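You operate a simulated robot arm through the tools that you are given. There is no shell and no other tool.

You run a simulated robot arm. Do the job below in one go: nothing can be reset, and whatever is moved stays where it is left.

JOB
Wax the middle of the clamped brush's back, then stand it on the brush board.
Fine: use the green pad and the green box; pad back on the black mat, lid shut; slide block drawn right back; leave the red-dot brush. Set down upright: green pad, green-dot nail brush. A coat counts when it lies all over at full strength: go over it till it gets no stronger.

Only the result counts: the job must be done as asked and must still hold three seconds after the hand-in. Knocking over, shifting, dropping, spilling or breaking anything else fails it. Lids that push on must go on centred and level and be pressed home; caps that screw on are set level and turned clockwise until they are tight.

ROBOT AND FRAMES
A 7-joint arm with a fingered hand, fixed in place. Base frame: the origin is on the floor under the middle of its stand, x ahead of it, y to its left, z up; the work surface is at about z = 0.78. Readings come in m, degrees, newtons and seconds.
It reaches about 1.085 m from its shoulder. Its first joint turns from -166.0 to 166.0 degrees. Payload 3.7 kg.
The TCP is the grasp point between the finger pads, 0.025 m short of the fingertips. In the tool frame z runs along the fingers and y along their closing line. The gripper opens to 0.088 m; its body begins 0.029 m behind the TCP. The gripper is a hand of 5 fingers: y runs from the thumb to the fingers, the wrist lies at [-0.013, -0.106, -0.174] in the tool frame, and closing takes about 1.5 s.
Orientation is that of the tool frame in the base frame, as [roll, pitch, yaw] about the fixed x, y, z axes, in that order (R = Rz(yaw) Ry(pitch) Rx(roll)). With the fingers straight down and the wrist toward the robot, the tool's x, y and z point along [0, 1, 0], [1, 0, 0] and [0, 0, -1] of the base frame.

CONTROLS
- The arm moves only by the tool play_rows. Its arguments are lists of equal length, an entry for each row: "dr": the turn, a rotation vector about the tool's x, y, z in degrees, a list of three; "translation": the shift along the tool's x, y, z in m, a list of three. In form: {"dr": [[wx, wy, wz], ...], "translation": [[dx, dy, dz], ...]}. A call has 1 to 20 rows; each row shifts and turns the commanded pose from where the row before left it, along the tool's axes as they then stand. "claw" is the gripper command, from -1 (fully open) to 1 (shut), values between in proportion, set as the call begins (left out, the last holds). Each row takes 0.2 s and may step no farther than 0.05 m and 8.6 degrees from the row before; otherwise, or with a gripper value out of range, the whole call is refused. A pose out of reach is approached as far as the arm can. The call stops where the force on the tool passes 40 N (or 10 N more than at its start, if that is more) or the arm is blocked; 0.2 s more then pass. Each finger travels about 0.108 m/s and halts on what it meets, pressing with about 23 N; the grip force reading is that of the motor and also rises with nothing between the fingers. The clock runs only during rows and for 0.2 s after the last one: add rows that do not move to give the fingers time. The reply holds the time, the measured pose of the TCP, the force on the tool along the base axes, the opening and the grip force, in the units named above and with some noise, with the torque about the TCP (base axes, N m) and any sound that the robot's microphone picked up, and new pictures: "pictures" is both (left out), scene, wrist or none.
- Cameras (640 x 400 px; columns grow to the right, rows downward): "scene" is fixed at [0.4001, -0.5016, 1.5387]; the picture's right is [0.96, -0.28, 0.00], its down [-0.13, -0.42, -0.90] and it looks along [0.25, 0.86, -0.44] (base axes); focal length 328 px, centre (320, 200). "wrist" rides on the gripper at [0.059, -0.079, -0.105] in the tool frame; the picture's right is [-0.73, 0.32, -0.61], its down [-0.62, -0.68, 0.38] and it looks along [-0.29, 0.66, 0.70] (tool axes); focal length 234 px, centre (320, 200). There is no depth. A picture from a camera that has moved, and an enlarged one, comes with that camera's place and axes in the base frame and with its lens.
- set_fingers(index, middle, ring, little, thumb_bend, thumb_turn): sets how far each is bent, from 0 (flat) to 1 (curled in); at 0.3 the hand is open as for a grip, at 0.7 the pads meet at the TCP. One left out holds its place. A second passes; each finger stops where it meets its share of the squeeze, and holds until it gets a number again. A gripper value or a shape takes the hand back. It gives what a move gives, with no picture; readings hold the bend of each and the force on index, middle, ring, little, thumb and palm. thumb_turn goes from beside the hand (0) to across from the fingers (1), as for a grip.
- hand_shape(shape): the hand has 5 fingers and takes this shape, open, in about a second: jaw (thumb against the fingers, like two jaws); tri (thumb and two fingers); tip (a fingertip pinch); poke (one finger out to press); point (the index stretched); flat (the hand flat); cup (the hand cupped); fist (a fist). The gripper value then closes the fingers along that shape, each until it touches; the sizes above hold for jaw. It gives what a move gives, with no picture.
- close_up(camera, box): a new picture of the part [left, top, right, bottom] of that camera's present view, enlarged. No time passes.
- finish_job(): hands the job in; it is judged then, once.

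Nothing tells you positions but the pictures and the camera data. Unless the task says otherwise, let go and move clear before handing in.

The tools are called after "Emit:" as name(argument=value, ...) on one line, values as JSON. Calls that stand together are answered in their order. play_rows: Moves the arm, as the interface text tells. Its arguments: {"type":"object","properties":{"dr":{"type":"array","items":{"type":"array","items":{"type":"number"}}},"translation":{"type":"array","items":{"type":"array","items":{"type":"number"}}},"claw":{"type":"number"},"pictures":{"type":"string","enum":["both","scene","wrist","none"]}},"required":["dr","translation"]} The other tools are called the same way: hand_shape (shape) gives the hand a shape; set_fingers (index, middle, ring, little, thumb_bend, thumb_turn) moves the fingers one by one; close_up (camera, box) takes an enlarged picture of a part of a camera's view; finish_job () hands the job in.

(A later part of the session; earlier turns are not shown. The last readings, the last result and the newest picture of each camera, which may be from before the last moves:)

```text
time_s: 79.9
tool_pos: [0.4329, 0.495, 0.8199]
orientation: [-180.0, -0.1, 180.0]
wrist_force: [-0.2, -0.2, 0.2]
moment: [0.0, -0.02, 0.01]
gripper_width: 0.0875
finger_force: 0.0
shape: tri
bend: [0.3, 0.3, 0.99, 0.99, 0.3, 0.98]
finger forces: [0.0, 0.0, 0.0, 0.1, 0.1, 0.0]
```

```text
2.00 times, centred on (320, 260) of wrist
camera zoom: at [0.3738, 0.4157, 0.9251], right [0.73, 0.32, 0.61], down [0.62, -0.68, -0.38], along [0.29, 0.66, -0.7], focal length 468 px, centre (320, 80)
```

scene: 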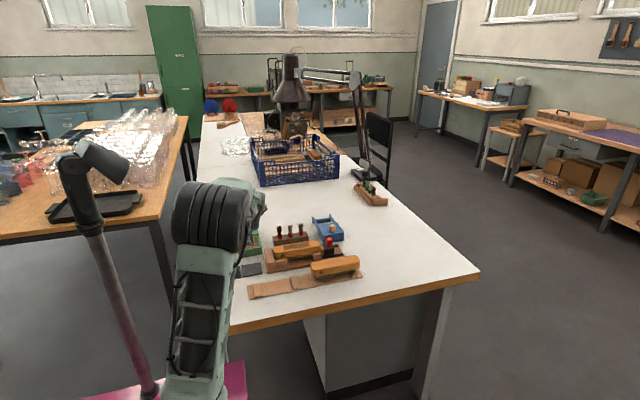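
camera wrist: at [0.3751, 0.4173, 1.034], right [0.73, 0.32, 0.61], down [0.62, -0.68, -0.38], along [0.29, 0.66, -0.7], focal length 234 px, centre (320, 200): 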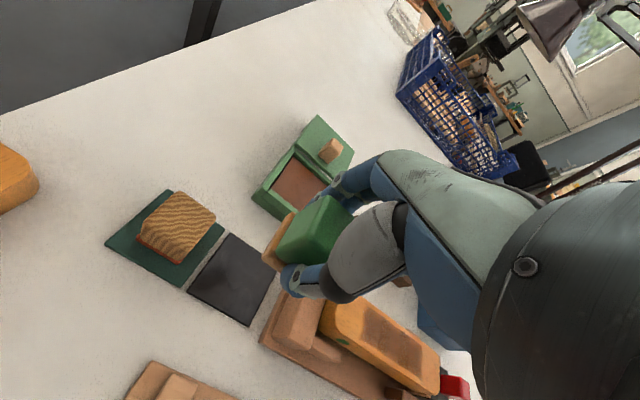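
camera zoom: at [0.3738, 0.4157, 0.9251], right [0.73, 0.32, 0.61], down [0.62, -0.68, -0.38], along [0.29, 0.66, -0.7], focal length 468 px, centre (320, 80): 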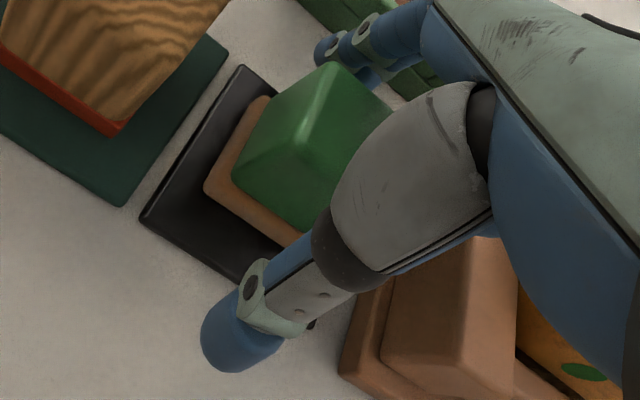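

The pad stands on its mat. I rise and move toward the green box to see the lid and its knob.

Emit:
play_rows(dr=[[0, 0, 0], [0, 0, 0], [0, 0, 0], [0, 0, 0], [0, 0, 0], [0, 0, 0], [0, 0, 0]], translation=[[0, 0, -0.02], [0, 0, -0.03], [0, 0, -0.04], [0, 0, -0.03], [0, 0.04, 0], [0, 0.04, 0], [0, 0, 0]])

Emit:
close_up(camera="wrist", box=[180, 80, 372, 200])

Emit:
close_up(camera="scene", box=[200, 210, 296, 270])

```text
time_s: 81.5
tool_pos: [0.4307, 0.5758, 0.9412]
orientation: [179.9, 0.0, -180.0]
wrist_force: [-0.5, -0.1, -1.2]
moment: [0.0, 0.03, 0.0]
gripper_width: 0.0877
finger_force: 0.0
shape: tri
bend: [0.3, 0.3, 0.99, 0.99, 0.3, 0.98]
finger forces: [0.0, 0.0, 0.1, 0.0, 0.0, 0.1]
camera wrist: at [0.3724, 0.4971, 1.0474], right [0.73, 0.32, 0.61], down [0.62, -0.68, -0.38], along [0.29, 0.66, -0.7], focal length 234 px, centre (320, 200)
```

scene: 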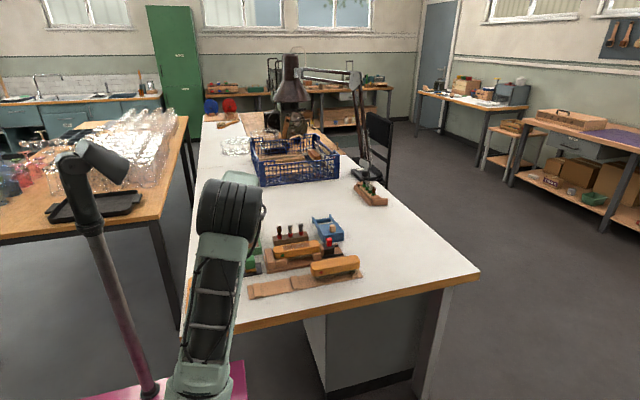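
wrist: 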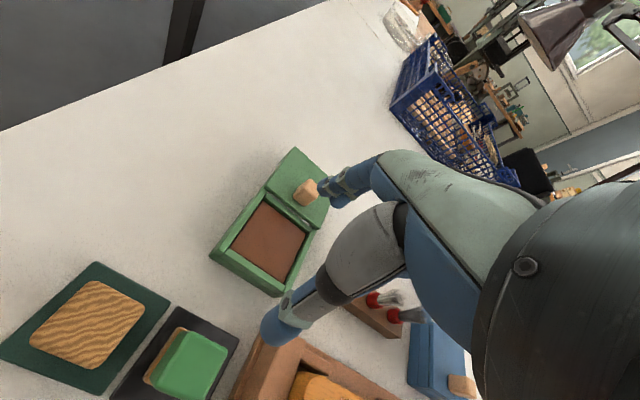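

```text
3.33 times, centred on (276, 140) of wrist
camera zoom: at [0.3724, 0.4971, 1.0474], right [0.73, 0.32, 0.61], down [0.62, -0.68, -0.38], along [0.29, 0.66, -0.7], focal length 781 px, centre (467, 400)
```

zoom: 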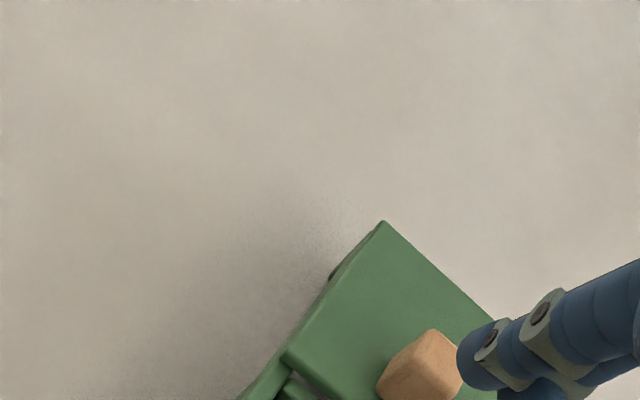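

```text
6.67 times, centred on (248, 240) of scene
camera zoom: at [0.4001, -0.5016, 1.5387], right [0.96, -0.28, 0.0], down [-0.13, -0.42, -0.9], along [0.25, 0.86, -0.44], focal length 2187 px, centre (800, -67)
```

zoom: 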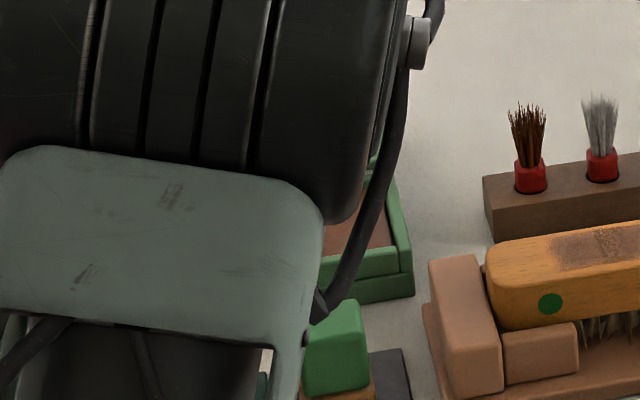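

The lid knob is at about (0.439, 0.704), top ≈ 0.833. I move above it with the fingers partly closed to cage the knob.

Emit:
play_rows(dr=[[0, 0, 0], [0, 0, 0], [0, 0, 0], [0, 0, 0], [0, 0, 0], [0, 0, 0]], translation=[[-0.002, 0.043, 0], [-0.002, 0.043, 0], [-0.003, 0.0425, 0], [0, 0, 0.03], [0, 0, 0.03], [0, 0, 0]], claw=-0.37)

Emit:
close_up(camera="wrist", box=[180, 140, 436, 300])

Emit:
close_up(camera="scene", box=[200, 200, 296, 260])

```text
time_s: 82.9
tool_pos: [0.4385, 0.7024, 0.8818]
orientation: [-180.0, 0.0, -179.8]
wrist_force: [0.9, -0.6, 0.5]
moment: [-0.01, -0.01, -0.02]
gripper_width: 0.0604
finger_force: 0.1
shape: tri
bend: [0.73, 0.37, 0.99, 0.99, 0.59, 0.99]
finger forces: [0.0, 0.0, 0.0, 0.0, 0.0, 0.1]
camera wrist: at [0.3798, 0.6247, 0.9866], right [0.73, 0.32, 0.61], down [0.62, -0.68, -0.38], along [0.29, 0.66, -0.7], focal length 234 px, centre (320, 200)
```

scene: 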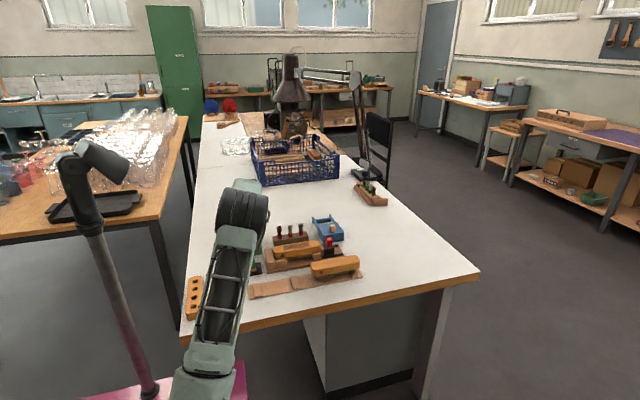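
wrist: 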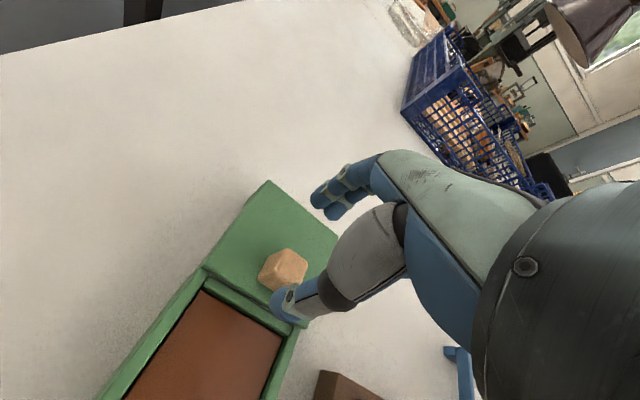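

```text
2.50 times, centred on (308, 220) of wrist
camera zoom: at [0.3798, 0.6247, 0.9866], right [0.73, 0.32, 0.61], down [0.62, -0.68, -0.38], along [0.29, 0.66, -0.7], focal length 585 px, centre (350, 150)
```

zoom: 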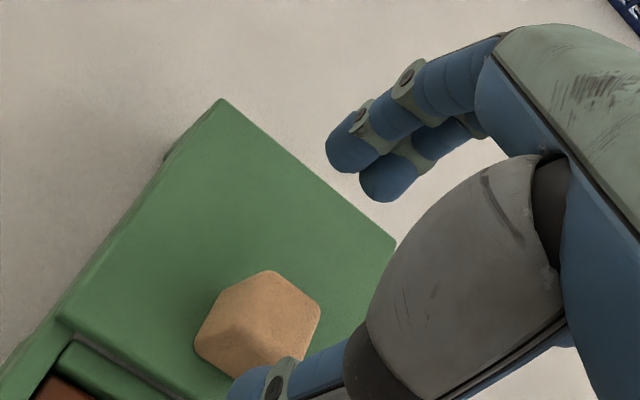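

```text
6.67 times, centred on (248, 230) of scene
camera zoom: at [0.4001, -0.5016, 1.5387], right [0.96, -0.28, 0.0], down [-0.13, -0.42, -0.9], along [0.25, 0.86, -0.44], focal length 2187 px, centre (800, 0)
```

zoom: 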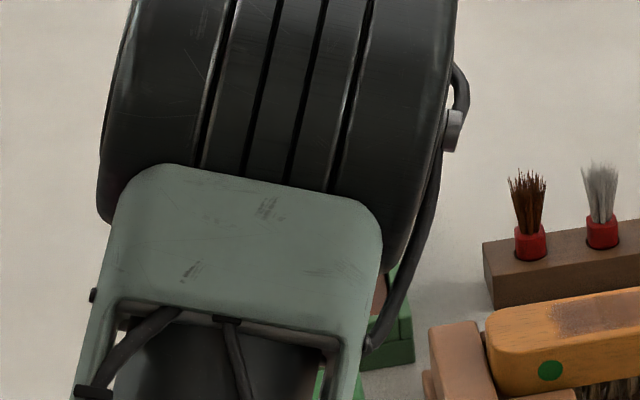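

The thumb is in front of and the two fingers are behind the knob. I lower so the tips reach beside the knob, just above the lid.

Emit:
play_rows(dr=[[0, 0, 0], [0, 0, 0], [0, 0, 0], [0, 0, 0]], translation=[[-0.001, 0, 0.015], [0, 0, 0.012], [0, 0, 0.009], [0, 0, 0]], pictures="wrist")

Emit:
close_up(camera="wrist", box=[180, 140, 436, 300])

```text
time_s: 83.9
tool_pos: [0.4405, 0.7032, 0.8474]
orientation: [179.8, -0.1, 179.9]
wrist_force: [0.7, -0.1, 12.6]
moment: [0.46, -0.04, 0.01]
gripper_width: 0.0606
finger_force: 0.1
shape: tri
bend: [0.27, 0.36, 0.99, 0.99, 0.59, 0.99]
finger forces: [5.2, 7.5, 0.0, 0.1, 0.0, 0.0]
camera wrist: at [0.3814, 0.6235, 0.9517], right [0.73, 0.32, 0.61], down [0.62, -0.68, -0.39], along [0.29, 0.66, -0.69], focal length 234 px, centre (320, 200)
```

wrist: 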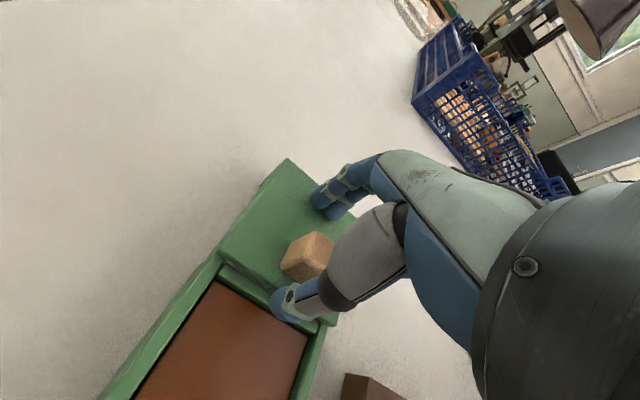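

```text
2.50 times, centred on (308, 220) of wrist
camera zoom: at [0.3814, 0.6235, 0.9517], right [0.73, 0.32, 0.61], down [0.62, -0.68, -0.39], along [0.29, 0.66, -0.69], focal length 585 px, centre (350, 150)
```

zoom: 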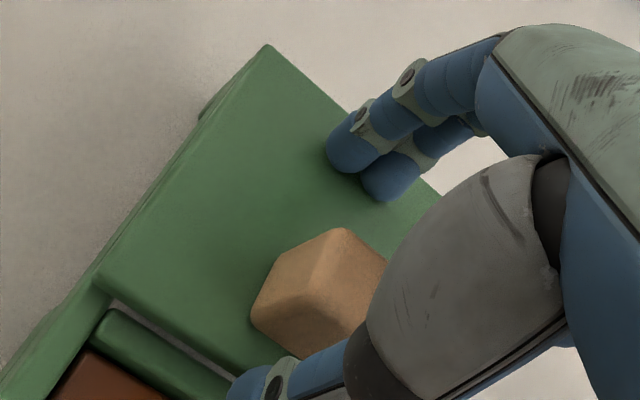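

The fingertips touched the lid lightly (lid top ≈ 0.82). I rise 3 mm and then pull toward −y so the fingers push the knob and slide the lid forward.

Emit:
play_rows(dr=[[0, 0, 0], [0, 0, 0], [0, 0, 0], [0, 0, 0], [0, 0, 0], [0, 0, 0], [0, 0, 0], [0, 0, 0]], translation=[[0, 0, -0.003], [0, 0, -0.001], [0, -0.008, 0], [0, -0.008, 0], [0, -0.008, 0], [0, -0.008, 0], [0, -0.008, 0], [0, 0, 0]], pictures="wrist")

Emit:
close_up(camera="wrist", box=[180, 140, 436, 300])

```text
time_s: 85.7
tool_pos: [0.4397, 0.6611, 0.8486]
orientation: [179.9, 0.0, -179.9]
wrist_force: [0.3, 0.7, 0.4]
moment: [0.0, 0.02, 0.02]
gripper_width: 0.0607
finger_force: 0.1
shape: tri
bend: [0.27, 0.37, 0.99, 0.99, 0.59, 0.99]
finger forces: [0.2, 0.3, 0.0, 0.0, 0.0, 0.0]
camera wrist: at [0.3812, 0.5831, 0.9534], right [0.73, 0.32, 0.61], down [0.62, -0.68, -0.38], along [0.29, 0.66, -0.7], focal length 234 px, centre (320, 200)
```

wrist: 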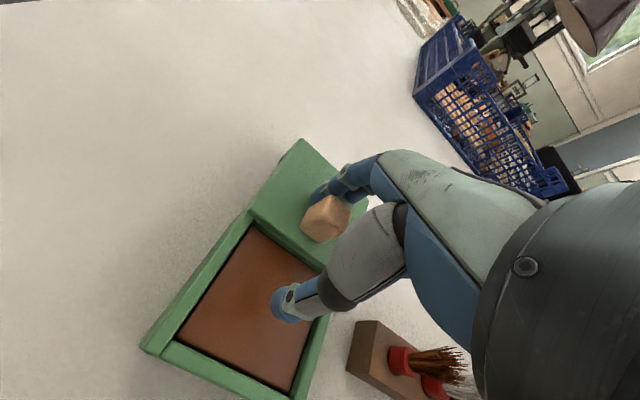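

```text
2.50 times, centred on (308, 220) of wrist
camera zoom: at [0.3812, 0.5831, 0.9534], right [0.73, 0.32, 0.61], down [0.62, -0.68, -0.38], along [0.29, 0.66, -0.7], focal length 585 px, centre (350, 150)
```

zoom: 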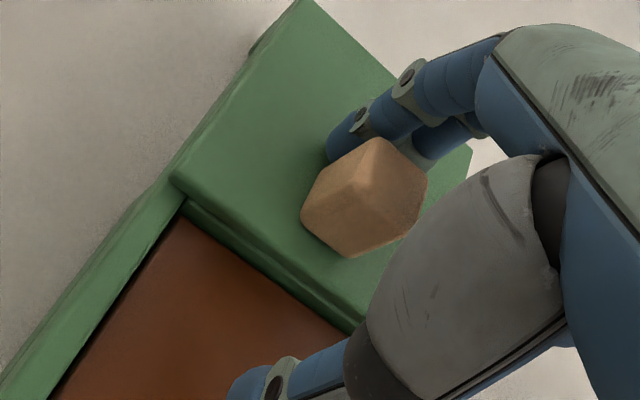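

The fingers are behind the knob and the lid has started to slide over the back wall. I continue.

Emit:
play_rows(dr=[[0, 0, 0], [0, 0, 0], [0, 0, 0], [0, 0, 0], [0, 0, 0], [0, 0, 0]], translation=[[0, -0.008, 0], [0, -0.008, 0], [0, -0.008, 0], [0, -0.008, 0], [0, -0.008, 0], [0, 0, 0]], pictures="wrist")

Emit:
close_up(camera="wrist", box=[120, 140, 440, 340])

```text
time_s: 87.1
tool_pos: [0.4403, 0.623, 0.8495]
orientation: [180.0, 0.0, -180.0]
wrist_force: [-0.1, 0.6, 0.8]
moment: [0.02, 0.04, 0.05]
gripper_width: 0.0608
finger_force: 0.0
shape: tri
bend: [0.27, 0.37, 0.99, 0.99, 0.59, 0.99]
finger forces: [0.2, 0.2, 0.0, 0.0, 0.0, 0.0]
camera wrist: at [0.3815, 0.5437, 0.9539], right [0.73, 0.32, 0.61], down [0.62, -0.68, -0.38], along [0.29, 0.66, -0.7], focal length 234 px, centre (320, 200)
```

wrist: 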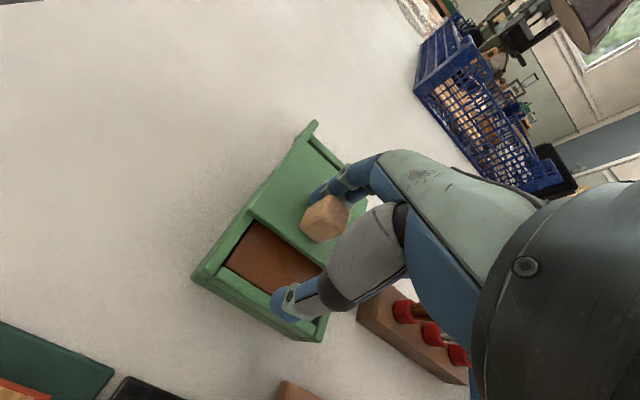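

```text
2.00 times, centred on (280, 240) of wrist
camera zoom: at [0.3815, 0.5437, 0.9539], right [0.73, 0.32, 0.61], down [0.62, -0.68, -0.38], along [0.29, 0.66, -0.7], focal length 468 px, centre (400, 120)
```

zoom: 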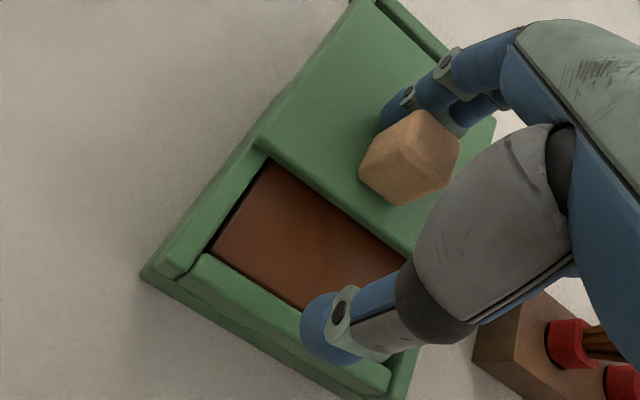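

The lid slides smoothly and is about half shut. I continue with smaller steps toward the end.

Emit:
play_rows(dr=[[0, 0, 0], [0, 0, 0], [0, 0, 0], [0, 0, 0], [0, 0, 0], [0, 0, 0], [0, 0, 0]], translation=[[0, -0.008, 0], [0, -0.008, 0], [0, -0.007, 0], [0, -0.005, 0], [0, -0.004, 0], [0, -0.003, 0], [0, 0, 0]], pictures="wrist")

Emit:
close_up(camera="wrist", box=[160, 120, 480, 320])

```text
time_s: 88.7
tool_pos: [0.4396, 0.5871, 0.848]
orientation: [179.9, 0.0, -180.0]
wrist_force: [1.1, 0.1, -0.1]
moment: [-0.01, 0.01, -0.01]
gripper_width: 0.0607
finger_force: 0.0
shape: tri
bend: [0.27, 0.37, 0.99, 0.99, 0.59, 0.99]
finger forces: [0.2, 0.1, 0.0, 0.1, 0.0, 0.1]
camera wrist: at [0.3814, 0.5092, 0.9538], right [0.73, 0.32, 0.61], down [0.62, -0.68, -0.38], along [0.29, 0.66, -0.7], focal length 234 px, centre (320, 200)
```

wrist: 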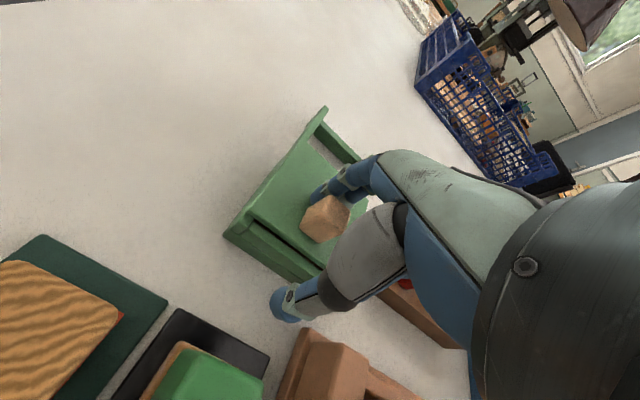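

```text
2.00 times, centred on (320, 220) of wrist
camera zoom: at [0.3814, 0.5092, 0.9538], right [0.73, 0.32, 0.61], down [0.62, -0.68, -0.38], along [0.29, 0.66, -0.7], focal length 468 px, centre (320, 160)
```

zoom: 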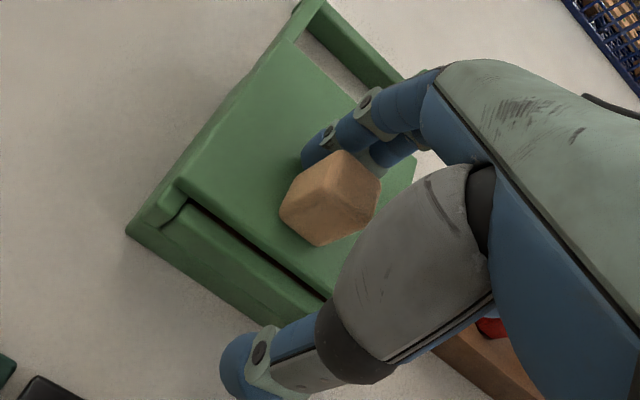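

Only a narrow gap remains. I push on in 2 mm steps watching for the end stop.

Emit:
play_rows(dr=[[0, 0, 0], [0, 0, 0], [0, 0, 0], [0, 0, 0], [0, 0, 0]], translation=[[0, -0.002, 0], [0, -0.002, 0], [0, -0.002, 0], [0, -0.002, 0], [0, 0, 0]], pictures="none")

Emit:
close_up(camera="wrist", box=[160, 120, 480, 320])

```text
time_s: 89.9
tool_pos: [0.4406, 0.5792, 0.8491]
orientation: [-180.0, -0.1, -179.9]
wrist_force: [0.5, -0.2, 0.8]
moment: [0.0, -0.04, 0.01]
gripper_width: 0.0605
finger_force: 0.2
shape: tri
bend: [0.27, 0.37, 0.99, 0.99, 0.59, 0.99]
finger forces: [0.2, 0.2, 0.0, 0.0, 0.0, 0.1]
```

```text
2.00 times, centred on (320, 220) of wrist
camera zoom: at [0.3817, 0.5012, 0.9539], right [0.73, 0.32, 0.61], down [0.62, -0.68, -0.38], along [0.29, 0.66, -0.7], focal length 468 px, centre (320, 160)
```

zoom: 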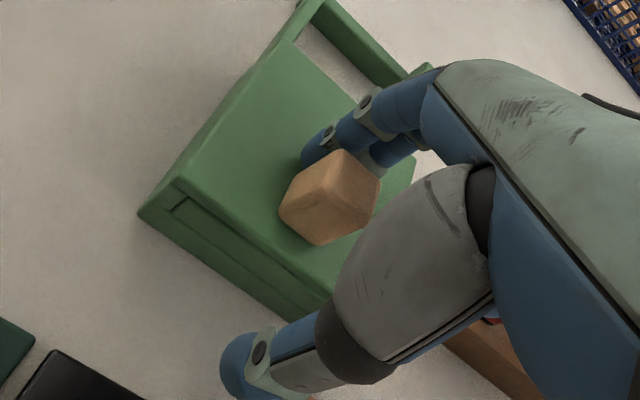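

The lid edge is now almost flush with the front. I push a little more, in 1 mm steps, to feel the stop.

Emit:
play_rows(dr=[[0, 0, 0], [0, 0, 0], [0, 0, 0], [0, 0, 0]], translation=[[0, -0.001, 0], [0, -0.001, 0], [0, -0.001, 0], [0, 0, 0]], pictures="none")

Emit:
close_up(camera="wrist", box=[200, 180, 360, 280])

```text
time_s: 90.9
tool_pos: [0.4411, 0.5777, 0.8479]
orientation: [179.9, 0.0, -179.9]
wrist_force: [-0.5, 3.5, 1.2]
moment: [0.09, 0.0, 0.05]
gripper_width: 0.0617
finger_force: 0.3
shape: tri
bend: [0.26, 0.36, 0.99, 0.99, 0.59, 0.99]
finger forces: [1.4, 1.5, 0.1, 0.0, 0.0, 0.0]
```

```text
4.00 times, centred on (280, 230) of wrist
camera zoom: at [0.3818, 0.4987, 0.9531], right [0.73, 0.32, 0.61], down [0.62, -0.68, -0.38], along [0.29, 0.66, -0.7], focal length 937 px, centre (480, 80)
```

zoom: 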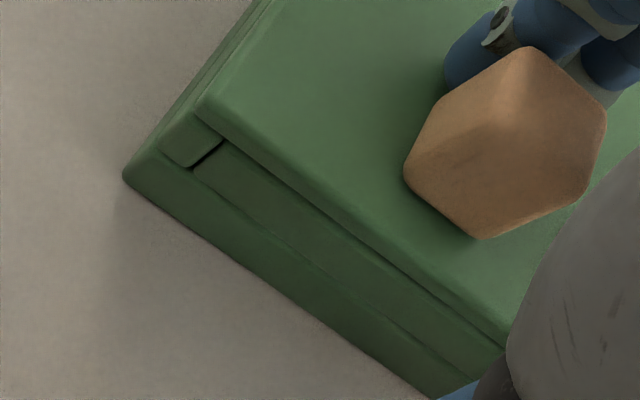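

A reaction of 3.5 N appears, the end stop. I press 2 mm more to confirm it is home.

Emit:
play_rows(dr=[[0, 0, 0], [0, 0, 0], [0, 0, 0]], translation=[[0, -0.0015, 0], [0, -0.0015, 0], [0, 0, 0]], pictures="none")

Emit:
close_up(camera="wrist", box=[200, 180, 360, 280])

```text
time_s: 91.7
tool_pos: [0.4409, 0.5742, 0.8484]
orientation: [180.0, 0.0, -180.0]
wrist_force: [0.5, 6.5, -0.2]
moment: [0.13, -0.02, 0.01]
gripper_width: 0.0636
finger_force: 0.1
shape: tri
bend: [0.25, 0.34, 0.99, 0.99, 0.59, 0.99]
finger forces: [3.6, 2.9, 0.0, 0.1, 0.1, 0.0]
```

```text
4.00 times, centred on (280, 230) of wrist
camera zoom: at [0.3818, 0.4956, 0.9531], right [0.73, 0.32, 0.61], down [0.62, -0.68, -0.38], along [0.29, 0.66, -0.7], focal length 937 px, centre (480, 80)
```

zoom: 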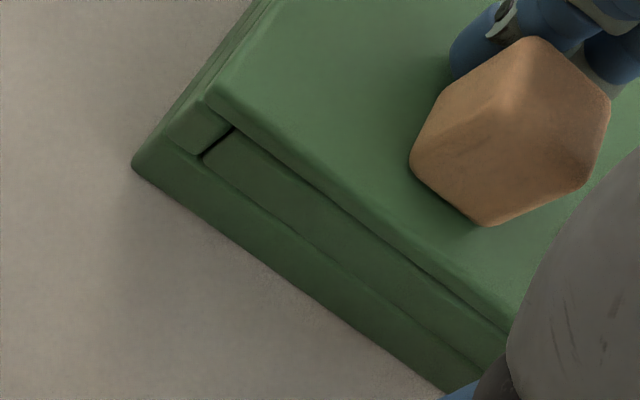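

The lid is home at its stop. I back off, rise clear, and go to look at the clamp's slide block with the red knob.

Emit:
play_rows(dr=[[0, 0, 0], [0, 0, 0], [0, 0, 0], [0, 0, 0], [0, 0, 0], [0, 0, 0], [0, 0, 0], [0, 0, 0], [0, 0, 0], [0, 0, 0], [0, 0, 0]], translation=[[0, 0.008, 0], [0, 0.002, 0], [0, 0, -0.03], [0, 0, -0.04], [0, 0, -0.03], [-0.038, -0.022, 0], [-0.038, -0.022, 0], [-0.038, -0.022, 0], [-0.038, -0.022, 0], [-0.038, -0.022, 0], [0, 0, 0]])

Emit:
close_up(camera="wrist", box=[80, 200, 400, 400])

Emit:
close_up(camera="scene", box=[200, 210, 296, 270])

Emit:
close_up(camera="scene", box=[296, 220, 376, 270])

```text
time_s: 94.1
tool_pos: [0.6303, 0.4737, 0.9501]
orientation: [180.0, 0.0, 179.9]
wrist_force: [-0.3, -1.0, 0.2]
moment: [-0.01, -0.01, 0.02]
gripper_width: 0.0606
finger_force: 0.0
shape: tri
bend: [0.73, 0.38, 0.99, 0.99, 0.59, 0.99]
finger forces: [0.0, 0.0, 0.0, 0.0, 0.1, 0.0]
camera wrist: at [0.571, 0.3953, 1.0544], right [0.73, 0.32, 0.61], down [0.62, -0.68, -0.38], along [0.29, 0.66, -0.7], focal length 234 px, centre (320, 200)
```

scene: 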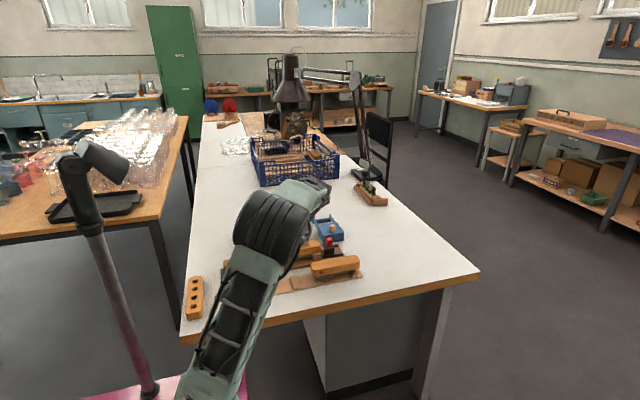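
wrist: 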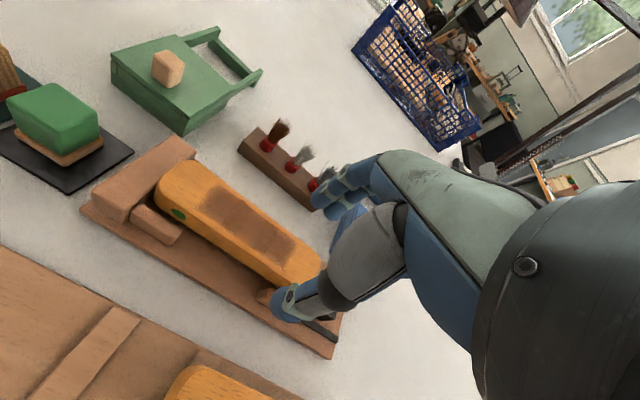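

```text
2.00 times, centred on (240, 300) of wrist
camera zoom: at [0.571, 0.3953, 1.0544], right [0.73, 0.32, 0.61], down [0.62, -0.68, -0.38], along [0.29, 0.66, -0.7], focal length 468 px, centre (480, 0)
```

zoom: 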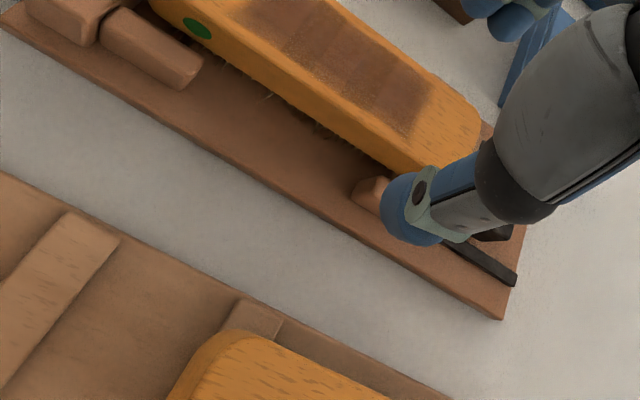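

```text
6.67 times, centred on (248, 240) of scene
camera zoom: at [0.4001, -0.5016, 1.5387], right [0.96, -0.28, 0.0], down [-0.13, -0.42, -0.9], along [0.25, 0.86, -0.44], focal length 2187 px, centre (800, -67)
```

zoom: 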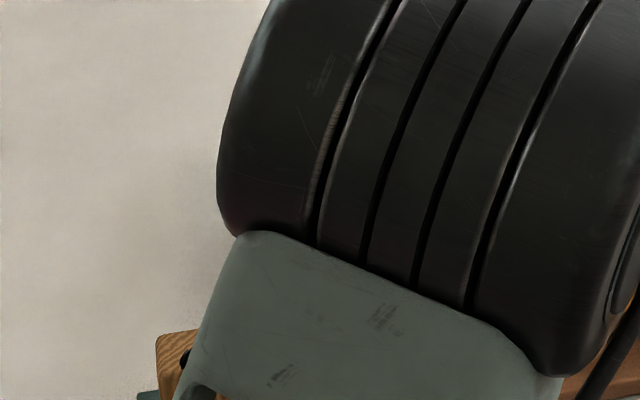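

```text
8.00 times, centred on (336, 245) of scene
camera zoom: at [0.4001, -0.5016, 1.5387], right [0.96, -0.28, 0.0], down [-0.13, -0.42, -0.9], along [0.25, 0.86, -0.44], focal length 2624 px, centre (192, -160)
```

zoom: 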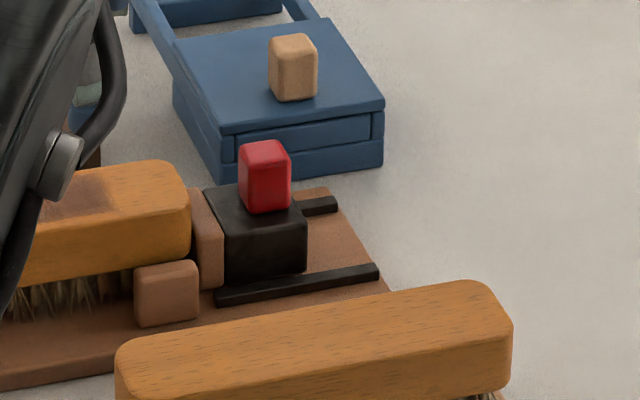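

The slide block has a red knob near (0.731, 0.511). I move the camera above it for an exact look, opening the fingers.

Emit:
play_rows(dr=[[0, 0, 0], [0, 0, 0], [0, 0, 0], [0, 0, 0], [0, 0, 0]], translation=[[-0.039, 0.0285, -0.005], [-0.039, 0.0285, 0], [-0.039, 0.0285, 0], [-0.039, 0.0285, 0], [0, 0, 0]], claw=-1, pictures="wrist")

Emit:
close_up(camera="wrist", box=[0, 240, 256, 400])

Emit:
close_up(camera="scene", box=[200, 210, 296, 270])

```text
time_s: 95.3
tool_pos: [0.7877, 0.5917, 0.9524]
orientation: [180.0, 0.0, -179.9]
wrist_force: [-0.4, -0.1, 0.0]
moment: [0.04, -0.02, 0.03]
gripper_width: 0.0877
finger_force: 0.0
shape: tri
bend: [0.3, 0.3, 0.99, 0.99, 0.3, 0.98]
finger forces: [0.0, 0.1, 0.0, 0.1, 0.0, 0.0]
camera wrist: at [0.7284, 0.5119, 1.058], right [0.73, 0.32, 0.61], down [0.62, -0.68, -0.38], along [0.29, 0.66, -0.7], focal length 234 px, centre (320, 200)
```

wrist: 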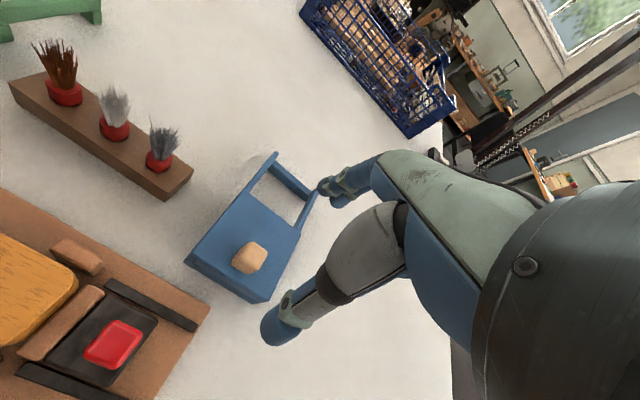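

```text
2.50 times, centred on (128, 320) of wrist
camera zoom: at [0.7284, 0.5119, 1.058], right [0.73, 0.32, 0.61], down [0.62, -0.68, -0.38], along [0.29, 0.66, -0.7], focal length 585 px, centre (800, -100)
```

zoom: 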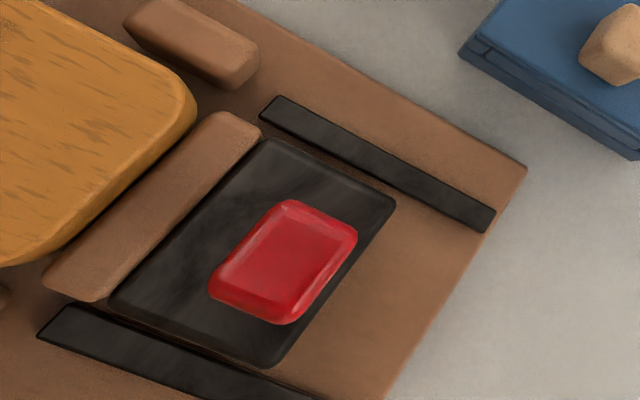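

```text
6.67 times, centred on (248, 240) of scene
camera zoom: at [0.4001, -0.5016, 1.5387], right [0.96, -0.28, 0.0], down [-0.13, -0.42, -0.9], along [0.25, 0.86, -0.44], focal length 2187 px, centre (800, -67)
```

zoom: 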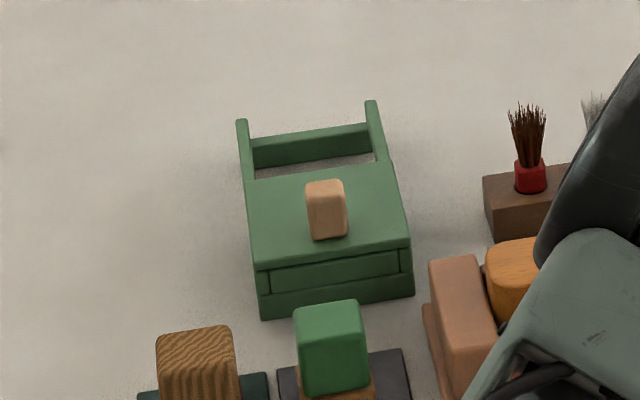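

The box is shut just like the blue one. The red knob is at (0.733, 0.505), top ≈ 0.847; I move above it with the fingers partly closed.

Emit:
play_rows(dr=[[0, 0, 0], [0, 0, 0], [0, 0, 0], [0, 0, 0], [0, 0, 0], [0, 0, 0]], translation=[[0.018, -0.028, 0], [0.018, -0.028, 0], [0.0185, -0.029, 0], [0, 0, 0.03], [0, 0, 0.035], [0, 0, 0]], claw=-0.37)

Emit:
close_up(camera="wrist", box=[180, 180, 436, 340])

Emit:
close_up(camera="scene", box=[296, 220, 376, 270])

```text
time_s: 96.7
tool_pos: [0.7315, 0.5039, 0.8902]
orientation: [-179.9, -0.1, 180.0]
wrist_force: [-0.5, -0.9, -0.4]
moment: [0.03, 0.01, 0.0]
gripper_width: 0.0604
finger_force: 0.1
shape: tri
bend: [0.73, 0.37, 0.99, 0.99, 0.59, 0.99]
finger forces: [0.0, 0.1, 0.1, 0.0, 0.0, 0.0]
camera wrist: at [0.6734, 0.4246, 0.9948], right [0.73, 0.32, 0.61], down [0.62, -0.68, -0.38], along [0.29, 0.66, -0.7], focal length 234 px, centre (320, 200)
```

scene: 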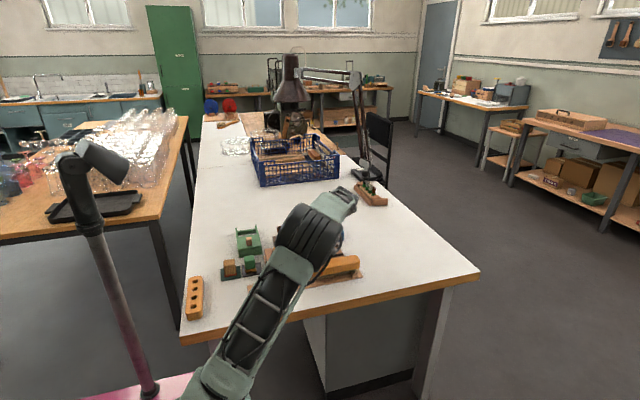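
wrist: 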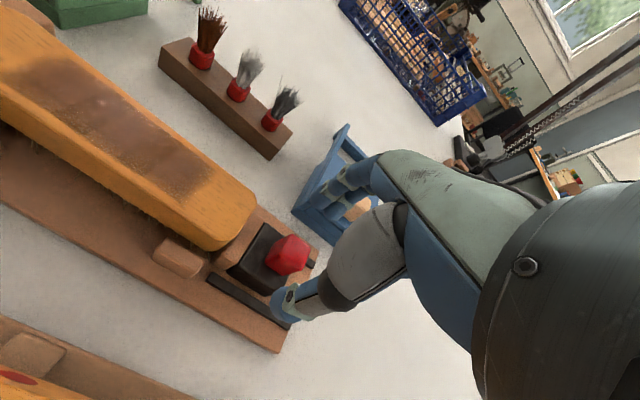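

```text
2.50 times, centred on (308, 260) of wrist
camera zoom: at [0.6734, 0.4246, 0.9948], right [0.73, 0.32, 0.61], down [0.62, -0.68, -0.38], along [0.29, 0.66, -0.7], focal length 585 px, centre (350, 50)
```

zoom: 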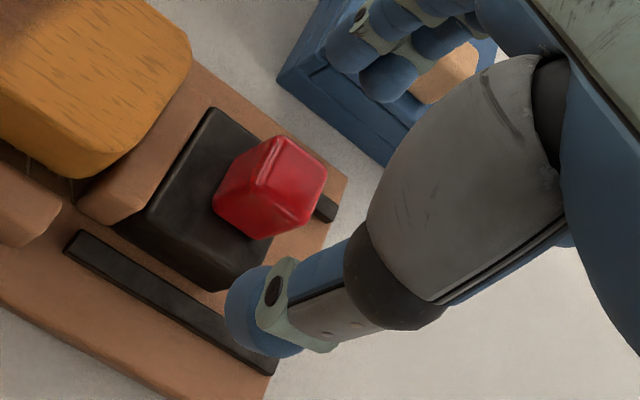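

```text
8.00 times, centred on (336, 245) of scene
camera zoom: at [0.4001, -0.5016, 1.5387], right [0.96, -0.28, 0.0], down [-0.13, -0.42, -0.9], along [0.25, 0.86, -0.44], focal length 2624 px, centre (192, -160)
```

zoom: 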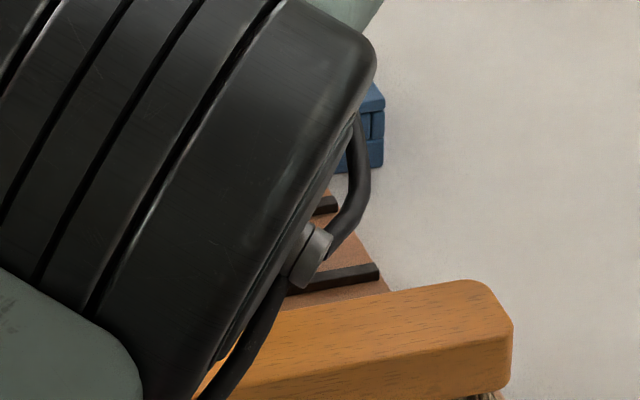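

The knob lies between thumb and fingers. I shift 3 mm in x and lower to grip height.

Emit:
play_rows(dr=[[0, 0, 0], [0, 0, 0], [0, 0, 0], [0, 0, 0]], translation=[[-0.003, 0.001, 0.012], [0, 0, 0.012], [0, 0, 0.009], [0, 0, 0]], pictures="none")

Emit:
close_up(camera="wrist", box=[180, 180, 436, 340])

```text
time_s: 97.7
tool_pos: [0.7358, 0.5056, 0.8563]
orientation: [-180.0, -0.1, 180.0]
wrist_force: [-0.8, -0.2, 0.2]
moment: [-0.01, 0.02, 0.0]
gripper_width: 0.0606
finger_force: 0.0
shape: tri
bend: [0.73, 0.37, 0.99, 0.99, 0.59, 0.99]
finger forces: [0.0, 0.0, 0.1, 0.0, 0.0, 0.0]
```

```text
2.50 times, centred on (308, 260) of wrist
camera zoom: at [0.6762, 0.4259, 0.9608], right [0.73, 0.32, 0.61], down [0.62, -0.68, -0.38], along [0.29, 0.66, -0.7], focal length 585 px, centre (350, 50)
```

zoom: 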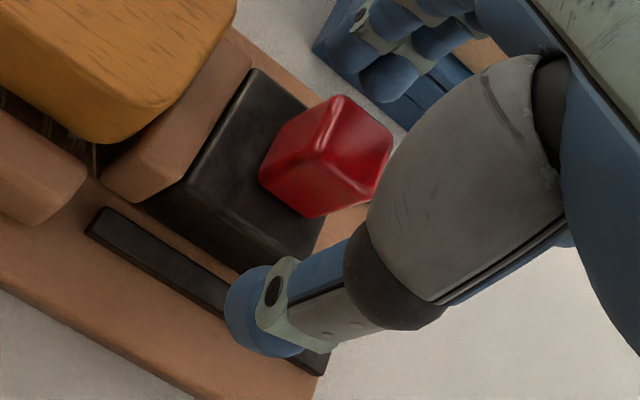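

No contact yet. I close on the red knob at this height.

Emit:
play_rows(dr=[[0, 0, 0], [0, 0, 0], [0, 0, 0], [0, 0, 0], [0, 0, 0], [0, 0, 0], [0, 0, 0]], translation=[[0, 0, 0.001], [0, 0, 0], [0, 0, 0], [0, 0, 0], [0, 0, 0], [0, 0, 0], [0, 0, 0]], claw=1, pictures="none")

Emit:
close_up(camera="wrist", box=[180, 180, 436, 340])

```text
time_s: 99.3
tool_pos: [0.7351, 0.5027, 0.8554]
orientation: [179.9, 0.0, -180.0]
wrist_force: [-0.5, 1.6, -1.1]
moment: [0.0, -0.01, -0.01]
gripper_width: 0.017
finger_force: 23.2
shape: tri
bend: [0.73, 0.58, 1.0, 1.0, 0.75, 1.0]
finger forces: [10.5, 10.3, 0.0, 0.0, 20.3, 0.0]
```

```text
2.50 times, centred on (308, 260) of wrist
camera zoom: at [0.6765, 0.4256, 0.96], right [0.73, 0.32, 0.61], down [0.62, -0.68, -0.38], along [0.29, 0.66, -0.7], focal length 585 px, centre (350, 50)
```

zoom: 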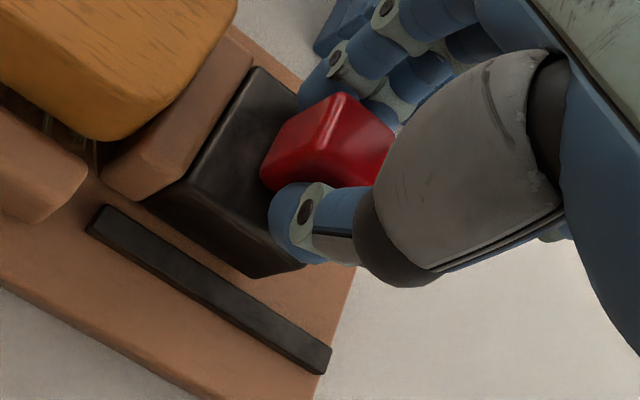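

The knob is gripped. I draw it in +x in small steps.

Emit:
play_rows(dr=[[0, 0, 0], [0, 0, 0], [0, 0, 0], [0, 0, 0], [0, 0, 0], [0, 0, 0]], translation=[[-0.003, 0, 0], [-0.003, 0, 0], [-0.003, 0, 0], [-0.003, 0, 0], [-0.003, 0, 0], [0, 0, 0]], pictures="none")

Emit:
close_up(camera="wrist", box=[180, 180, 436, 340])

```text
time_s: 100.7
tool_pos: [0.7493, 0.5038, 0.8548]
orientation: [-180.0, 0.0, 180.0]
wrist_force: [-0.5, 4.6, -1.7]
moment: [0.08, 0.0, 0.02]
gripper_width: 0.0168
finger_force: 23.3
shape: tri
bend: [0.73, 0.58, 1.0, 1.0, 0.75, 1.0]
finger forces: [12.3, 11.8, 0.1, 0.0, 19.9, 0.1]
```

```text
2.50 times, centred on (308, 260) of wrist
camera zoom: at [0.6906, 0.4252, 0.9601], right [0.73, 0.32, 0.61], down [0.62, -0.68, -0.38], along [0.29, 0.66, -0.7], focal length 585 px, centre (350, 50)
```

zoom: 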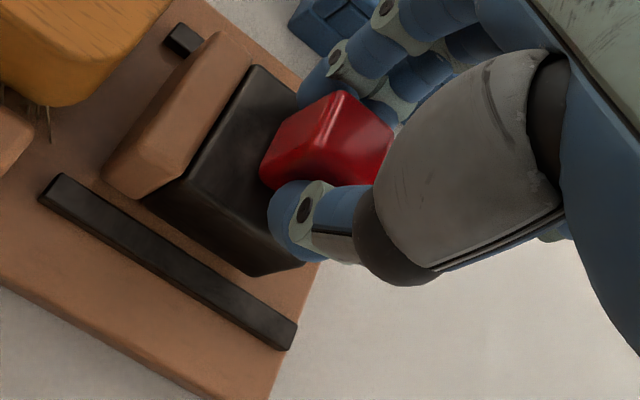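

The block follows. I keep drawing until the end stop.

Emit:
play_rows(dr=[[0, 0, 0], [0, 0, 0], [0, 0, 0], [0, 0, 0], [0, 0, 0], [0, 0, 0]], translation=[[-0.003, 0.0005, 0], [-0.003, 0, 0], [-0.003, 0, 0], [-0.003, 0, 0], [-0.003, 0, 0], [0, 0, 0]], pictures="none")

Emit:
close_up(camera="wrist", box=[180, 180, 436, 340])

```text
time_s: 102.1
tool_pos: [0.7652, 0.5043, 0.8545]
orientation: [180.0, 0.0, -179.9]
wrist_force: [-2.1, -4.3, 4.3]
moment: [-0.08, 0.05, 0.04]
gripper_width: 0.0167
finger_force: 23.3
shape: tri
bend: [0.73, 0.59, 1.0, 1.0, 0.74, 1.0]
finger forces: [10.5, 10.0, 0.1, 0.1, 24.8, 0.1]
```

```text
2.50 times, centred on (308, 260) of wrist
camera zoom: at [0.7066, 0.4261, 0.9595], right [0.73, 0.32, 0.61], down [0.62, -0.68, -0.38], along [0.29, 0.66, -0.7], focal length 585 px, centre (350, 50)
```

zoom: 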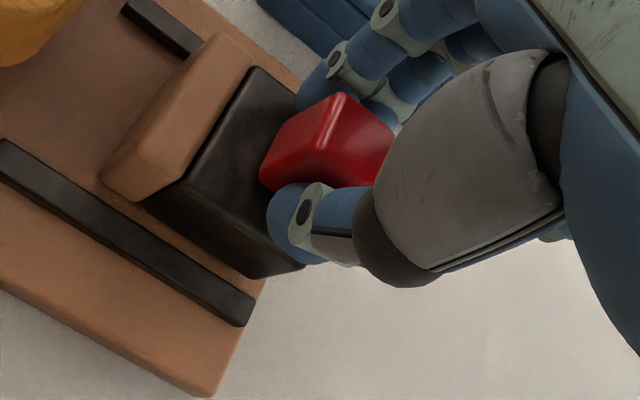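

Moved 30 mm so far; I continue in 1 mm steps to feel the stop.

Emit:
play_rows(dr=[[0, 0, 0], [0, 0, 0], [0, 0, 0], [0, 0, 0]], translation=[[-0.001, -0.0002, 0], [-0.001, 0, 0], [-0.001, 0, 0], [0, 0, 0]], pictures="none")

Emit:
close_up(camera="wrist", box=[140, 180, 396, 340])

```text
time_s: 103.1
tool_pos: [0.7666, 0.5048, 0.8542]
orientation: [180.0, 0.1, -179.9]
wrist_force: [-9.5, -4.1, 2.4]
moment: [-0.07, 0.15, 0.06]
gripper_width: 0.017
finger_force: 22.8
shape: tri
bend: [0.73, 0.59, 1.0, 1.0, 0.74, 1.0]
finger forces: [10.1, 9.9, 0.1, 0.0, 24.4, 0.0]
```

```text
2.50 times, centred on (268, 260) of wrist
camera zoom: at [0.7081, 0.4261, 0.9597], right [0.73, 0.32, 0.61], down [0.62, -0.68, -0.38], along [0.29, 0.66, -0.7], focal length 585 px, centre (450, 50)
```

zoom: 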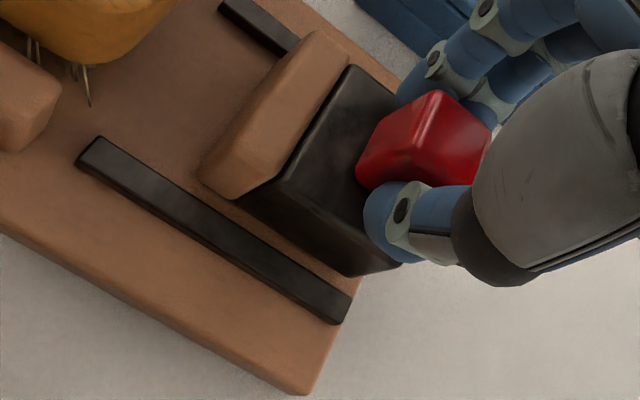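

The pull force jumped to 9.5 N: the slide block is against its back stop. I relax the pull slightly, release and rise.

Emit:
play_rows(dr=[[0, 0, 0], [0, 0, 0], [0, 0, 0], [0, 0, 0], [0, 0, 0], [0, 0, 0], [0, 0, 0]], translation=[[0.0007, 0, 0], [0, 0, 0], [0, 0, 0], [0, 0, 0], [0, 0, 0], [0, 0, 0], [0, 0, 0]], claw=-0.37, pictures="none")

Emit:
play_rows(dr=[[0, 0, 0], [0, 0, 0], [0, 0, 0], [0, 0, 0], [0, 0, 0], [0, 0, 0], [0, 0, 0]], translation=[[0, 0, -0.015], [0, 0, -0.03], [0, 0, -0.04], [0, 0, -0.02], [-0.025, 0.04, 0], [-0.025, 0.04, 0], [0, 0, 0]], pictures="wrist")

Emit:
close_up(camera="wrist", box=[0, 240, 256, 400])

Emit:
close_up(camera="scene", box=[240, 220, 368, 300])

```text
time_s: 104.7
tool_pos: [0.7681, 0.5053, 0.8542]
orientation: [179.9, 0.0, 180.0]
wrist_force: [-0.9, -0.8, 0.2]
moment: [0.02, 0.0, 0.0]
gripper_width: 0.0598
finger_force: 0.1
shape: tri
bend: [0.73, 0.38, 0.99, 0.99, 0.59, 1.0]
finger forces: [0.1, 0.0, 0.0, 0.1, 0.0, 0.1]
```

```text
time_s: 106.3
tool_pos: [0.8175, 0.5862, 0.9583]
orientation: [-180.0, -0.1, -179.9]
wrist_force: [0.6, 0.7, 0.8]
moment: [-0.01, -0.03, 0.04]
gripper_width: 0.0603
finger_force: 0.0
shape: tri
bend: [0.73, 0.38, 0.99, 0.99, 0.59, 1.0]
finger forces: [0.0, 0.1, 0.0, 0.1, 0.1, 0.0]
camera wrist: at [0.7597, 0.5078, 1.0629], right [0.73, 0.32, 0.61], down [0.62, -0.68, -0.38], along [0.29, 0.66, -0.7], focal length 234 px, centre (320, 200)
```

wrist: 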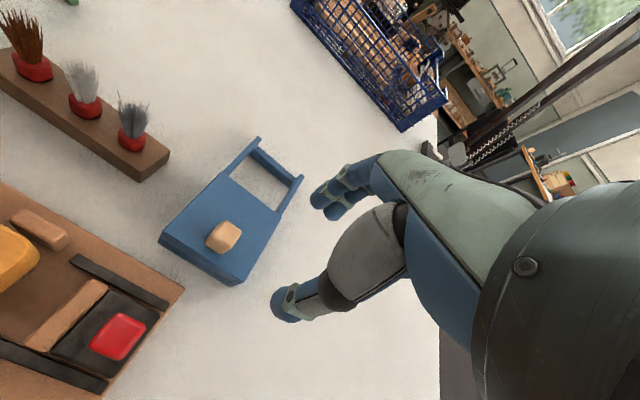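

```text
2.50 times, centred on (128, 320) of wrist
camera zoom: at [0.7597, 0.5078, 1.0629], right [0.73, 0.32, 0.61], down [0.62, -0.68, -0.38], along [0.29, 0.66, -0.7], focal length 585 px, centre (800, -100)
```

zoom: 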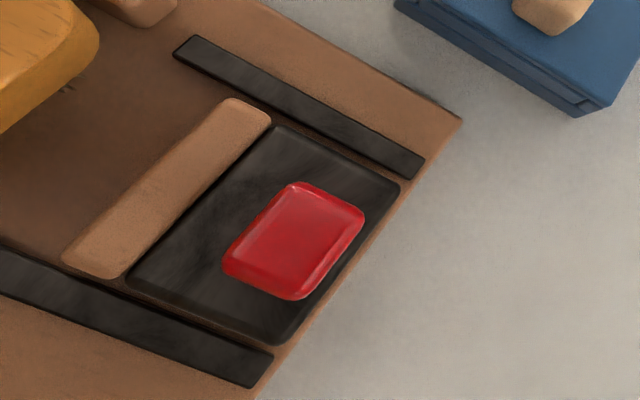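

```text
5.00 times, centred on (304, 260) of scene
camera zoom: at [0.4001, -0.5016, 1.5387], right [0.96, -0.28, 0.0], down [-0.13, -0.42, -0.9], along [0.25, 0.86, -0.44], focal length 1640 px, centre (400, -100)
```

zoom: 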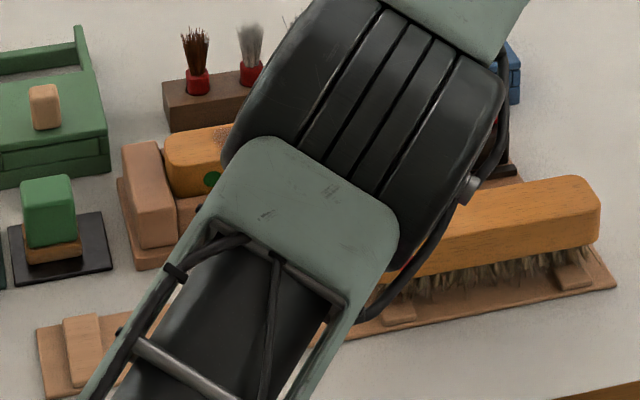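

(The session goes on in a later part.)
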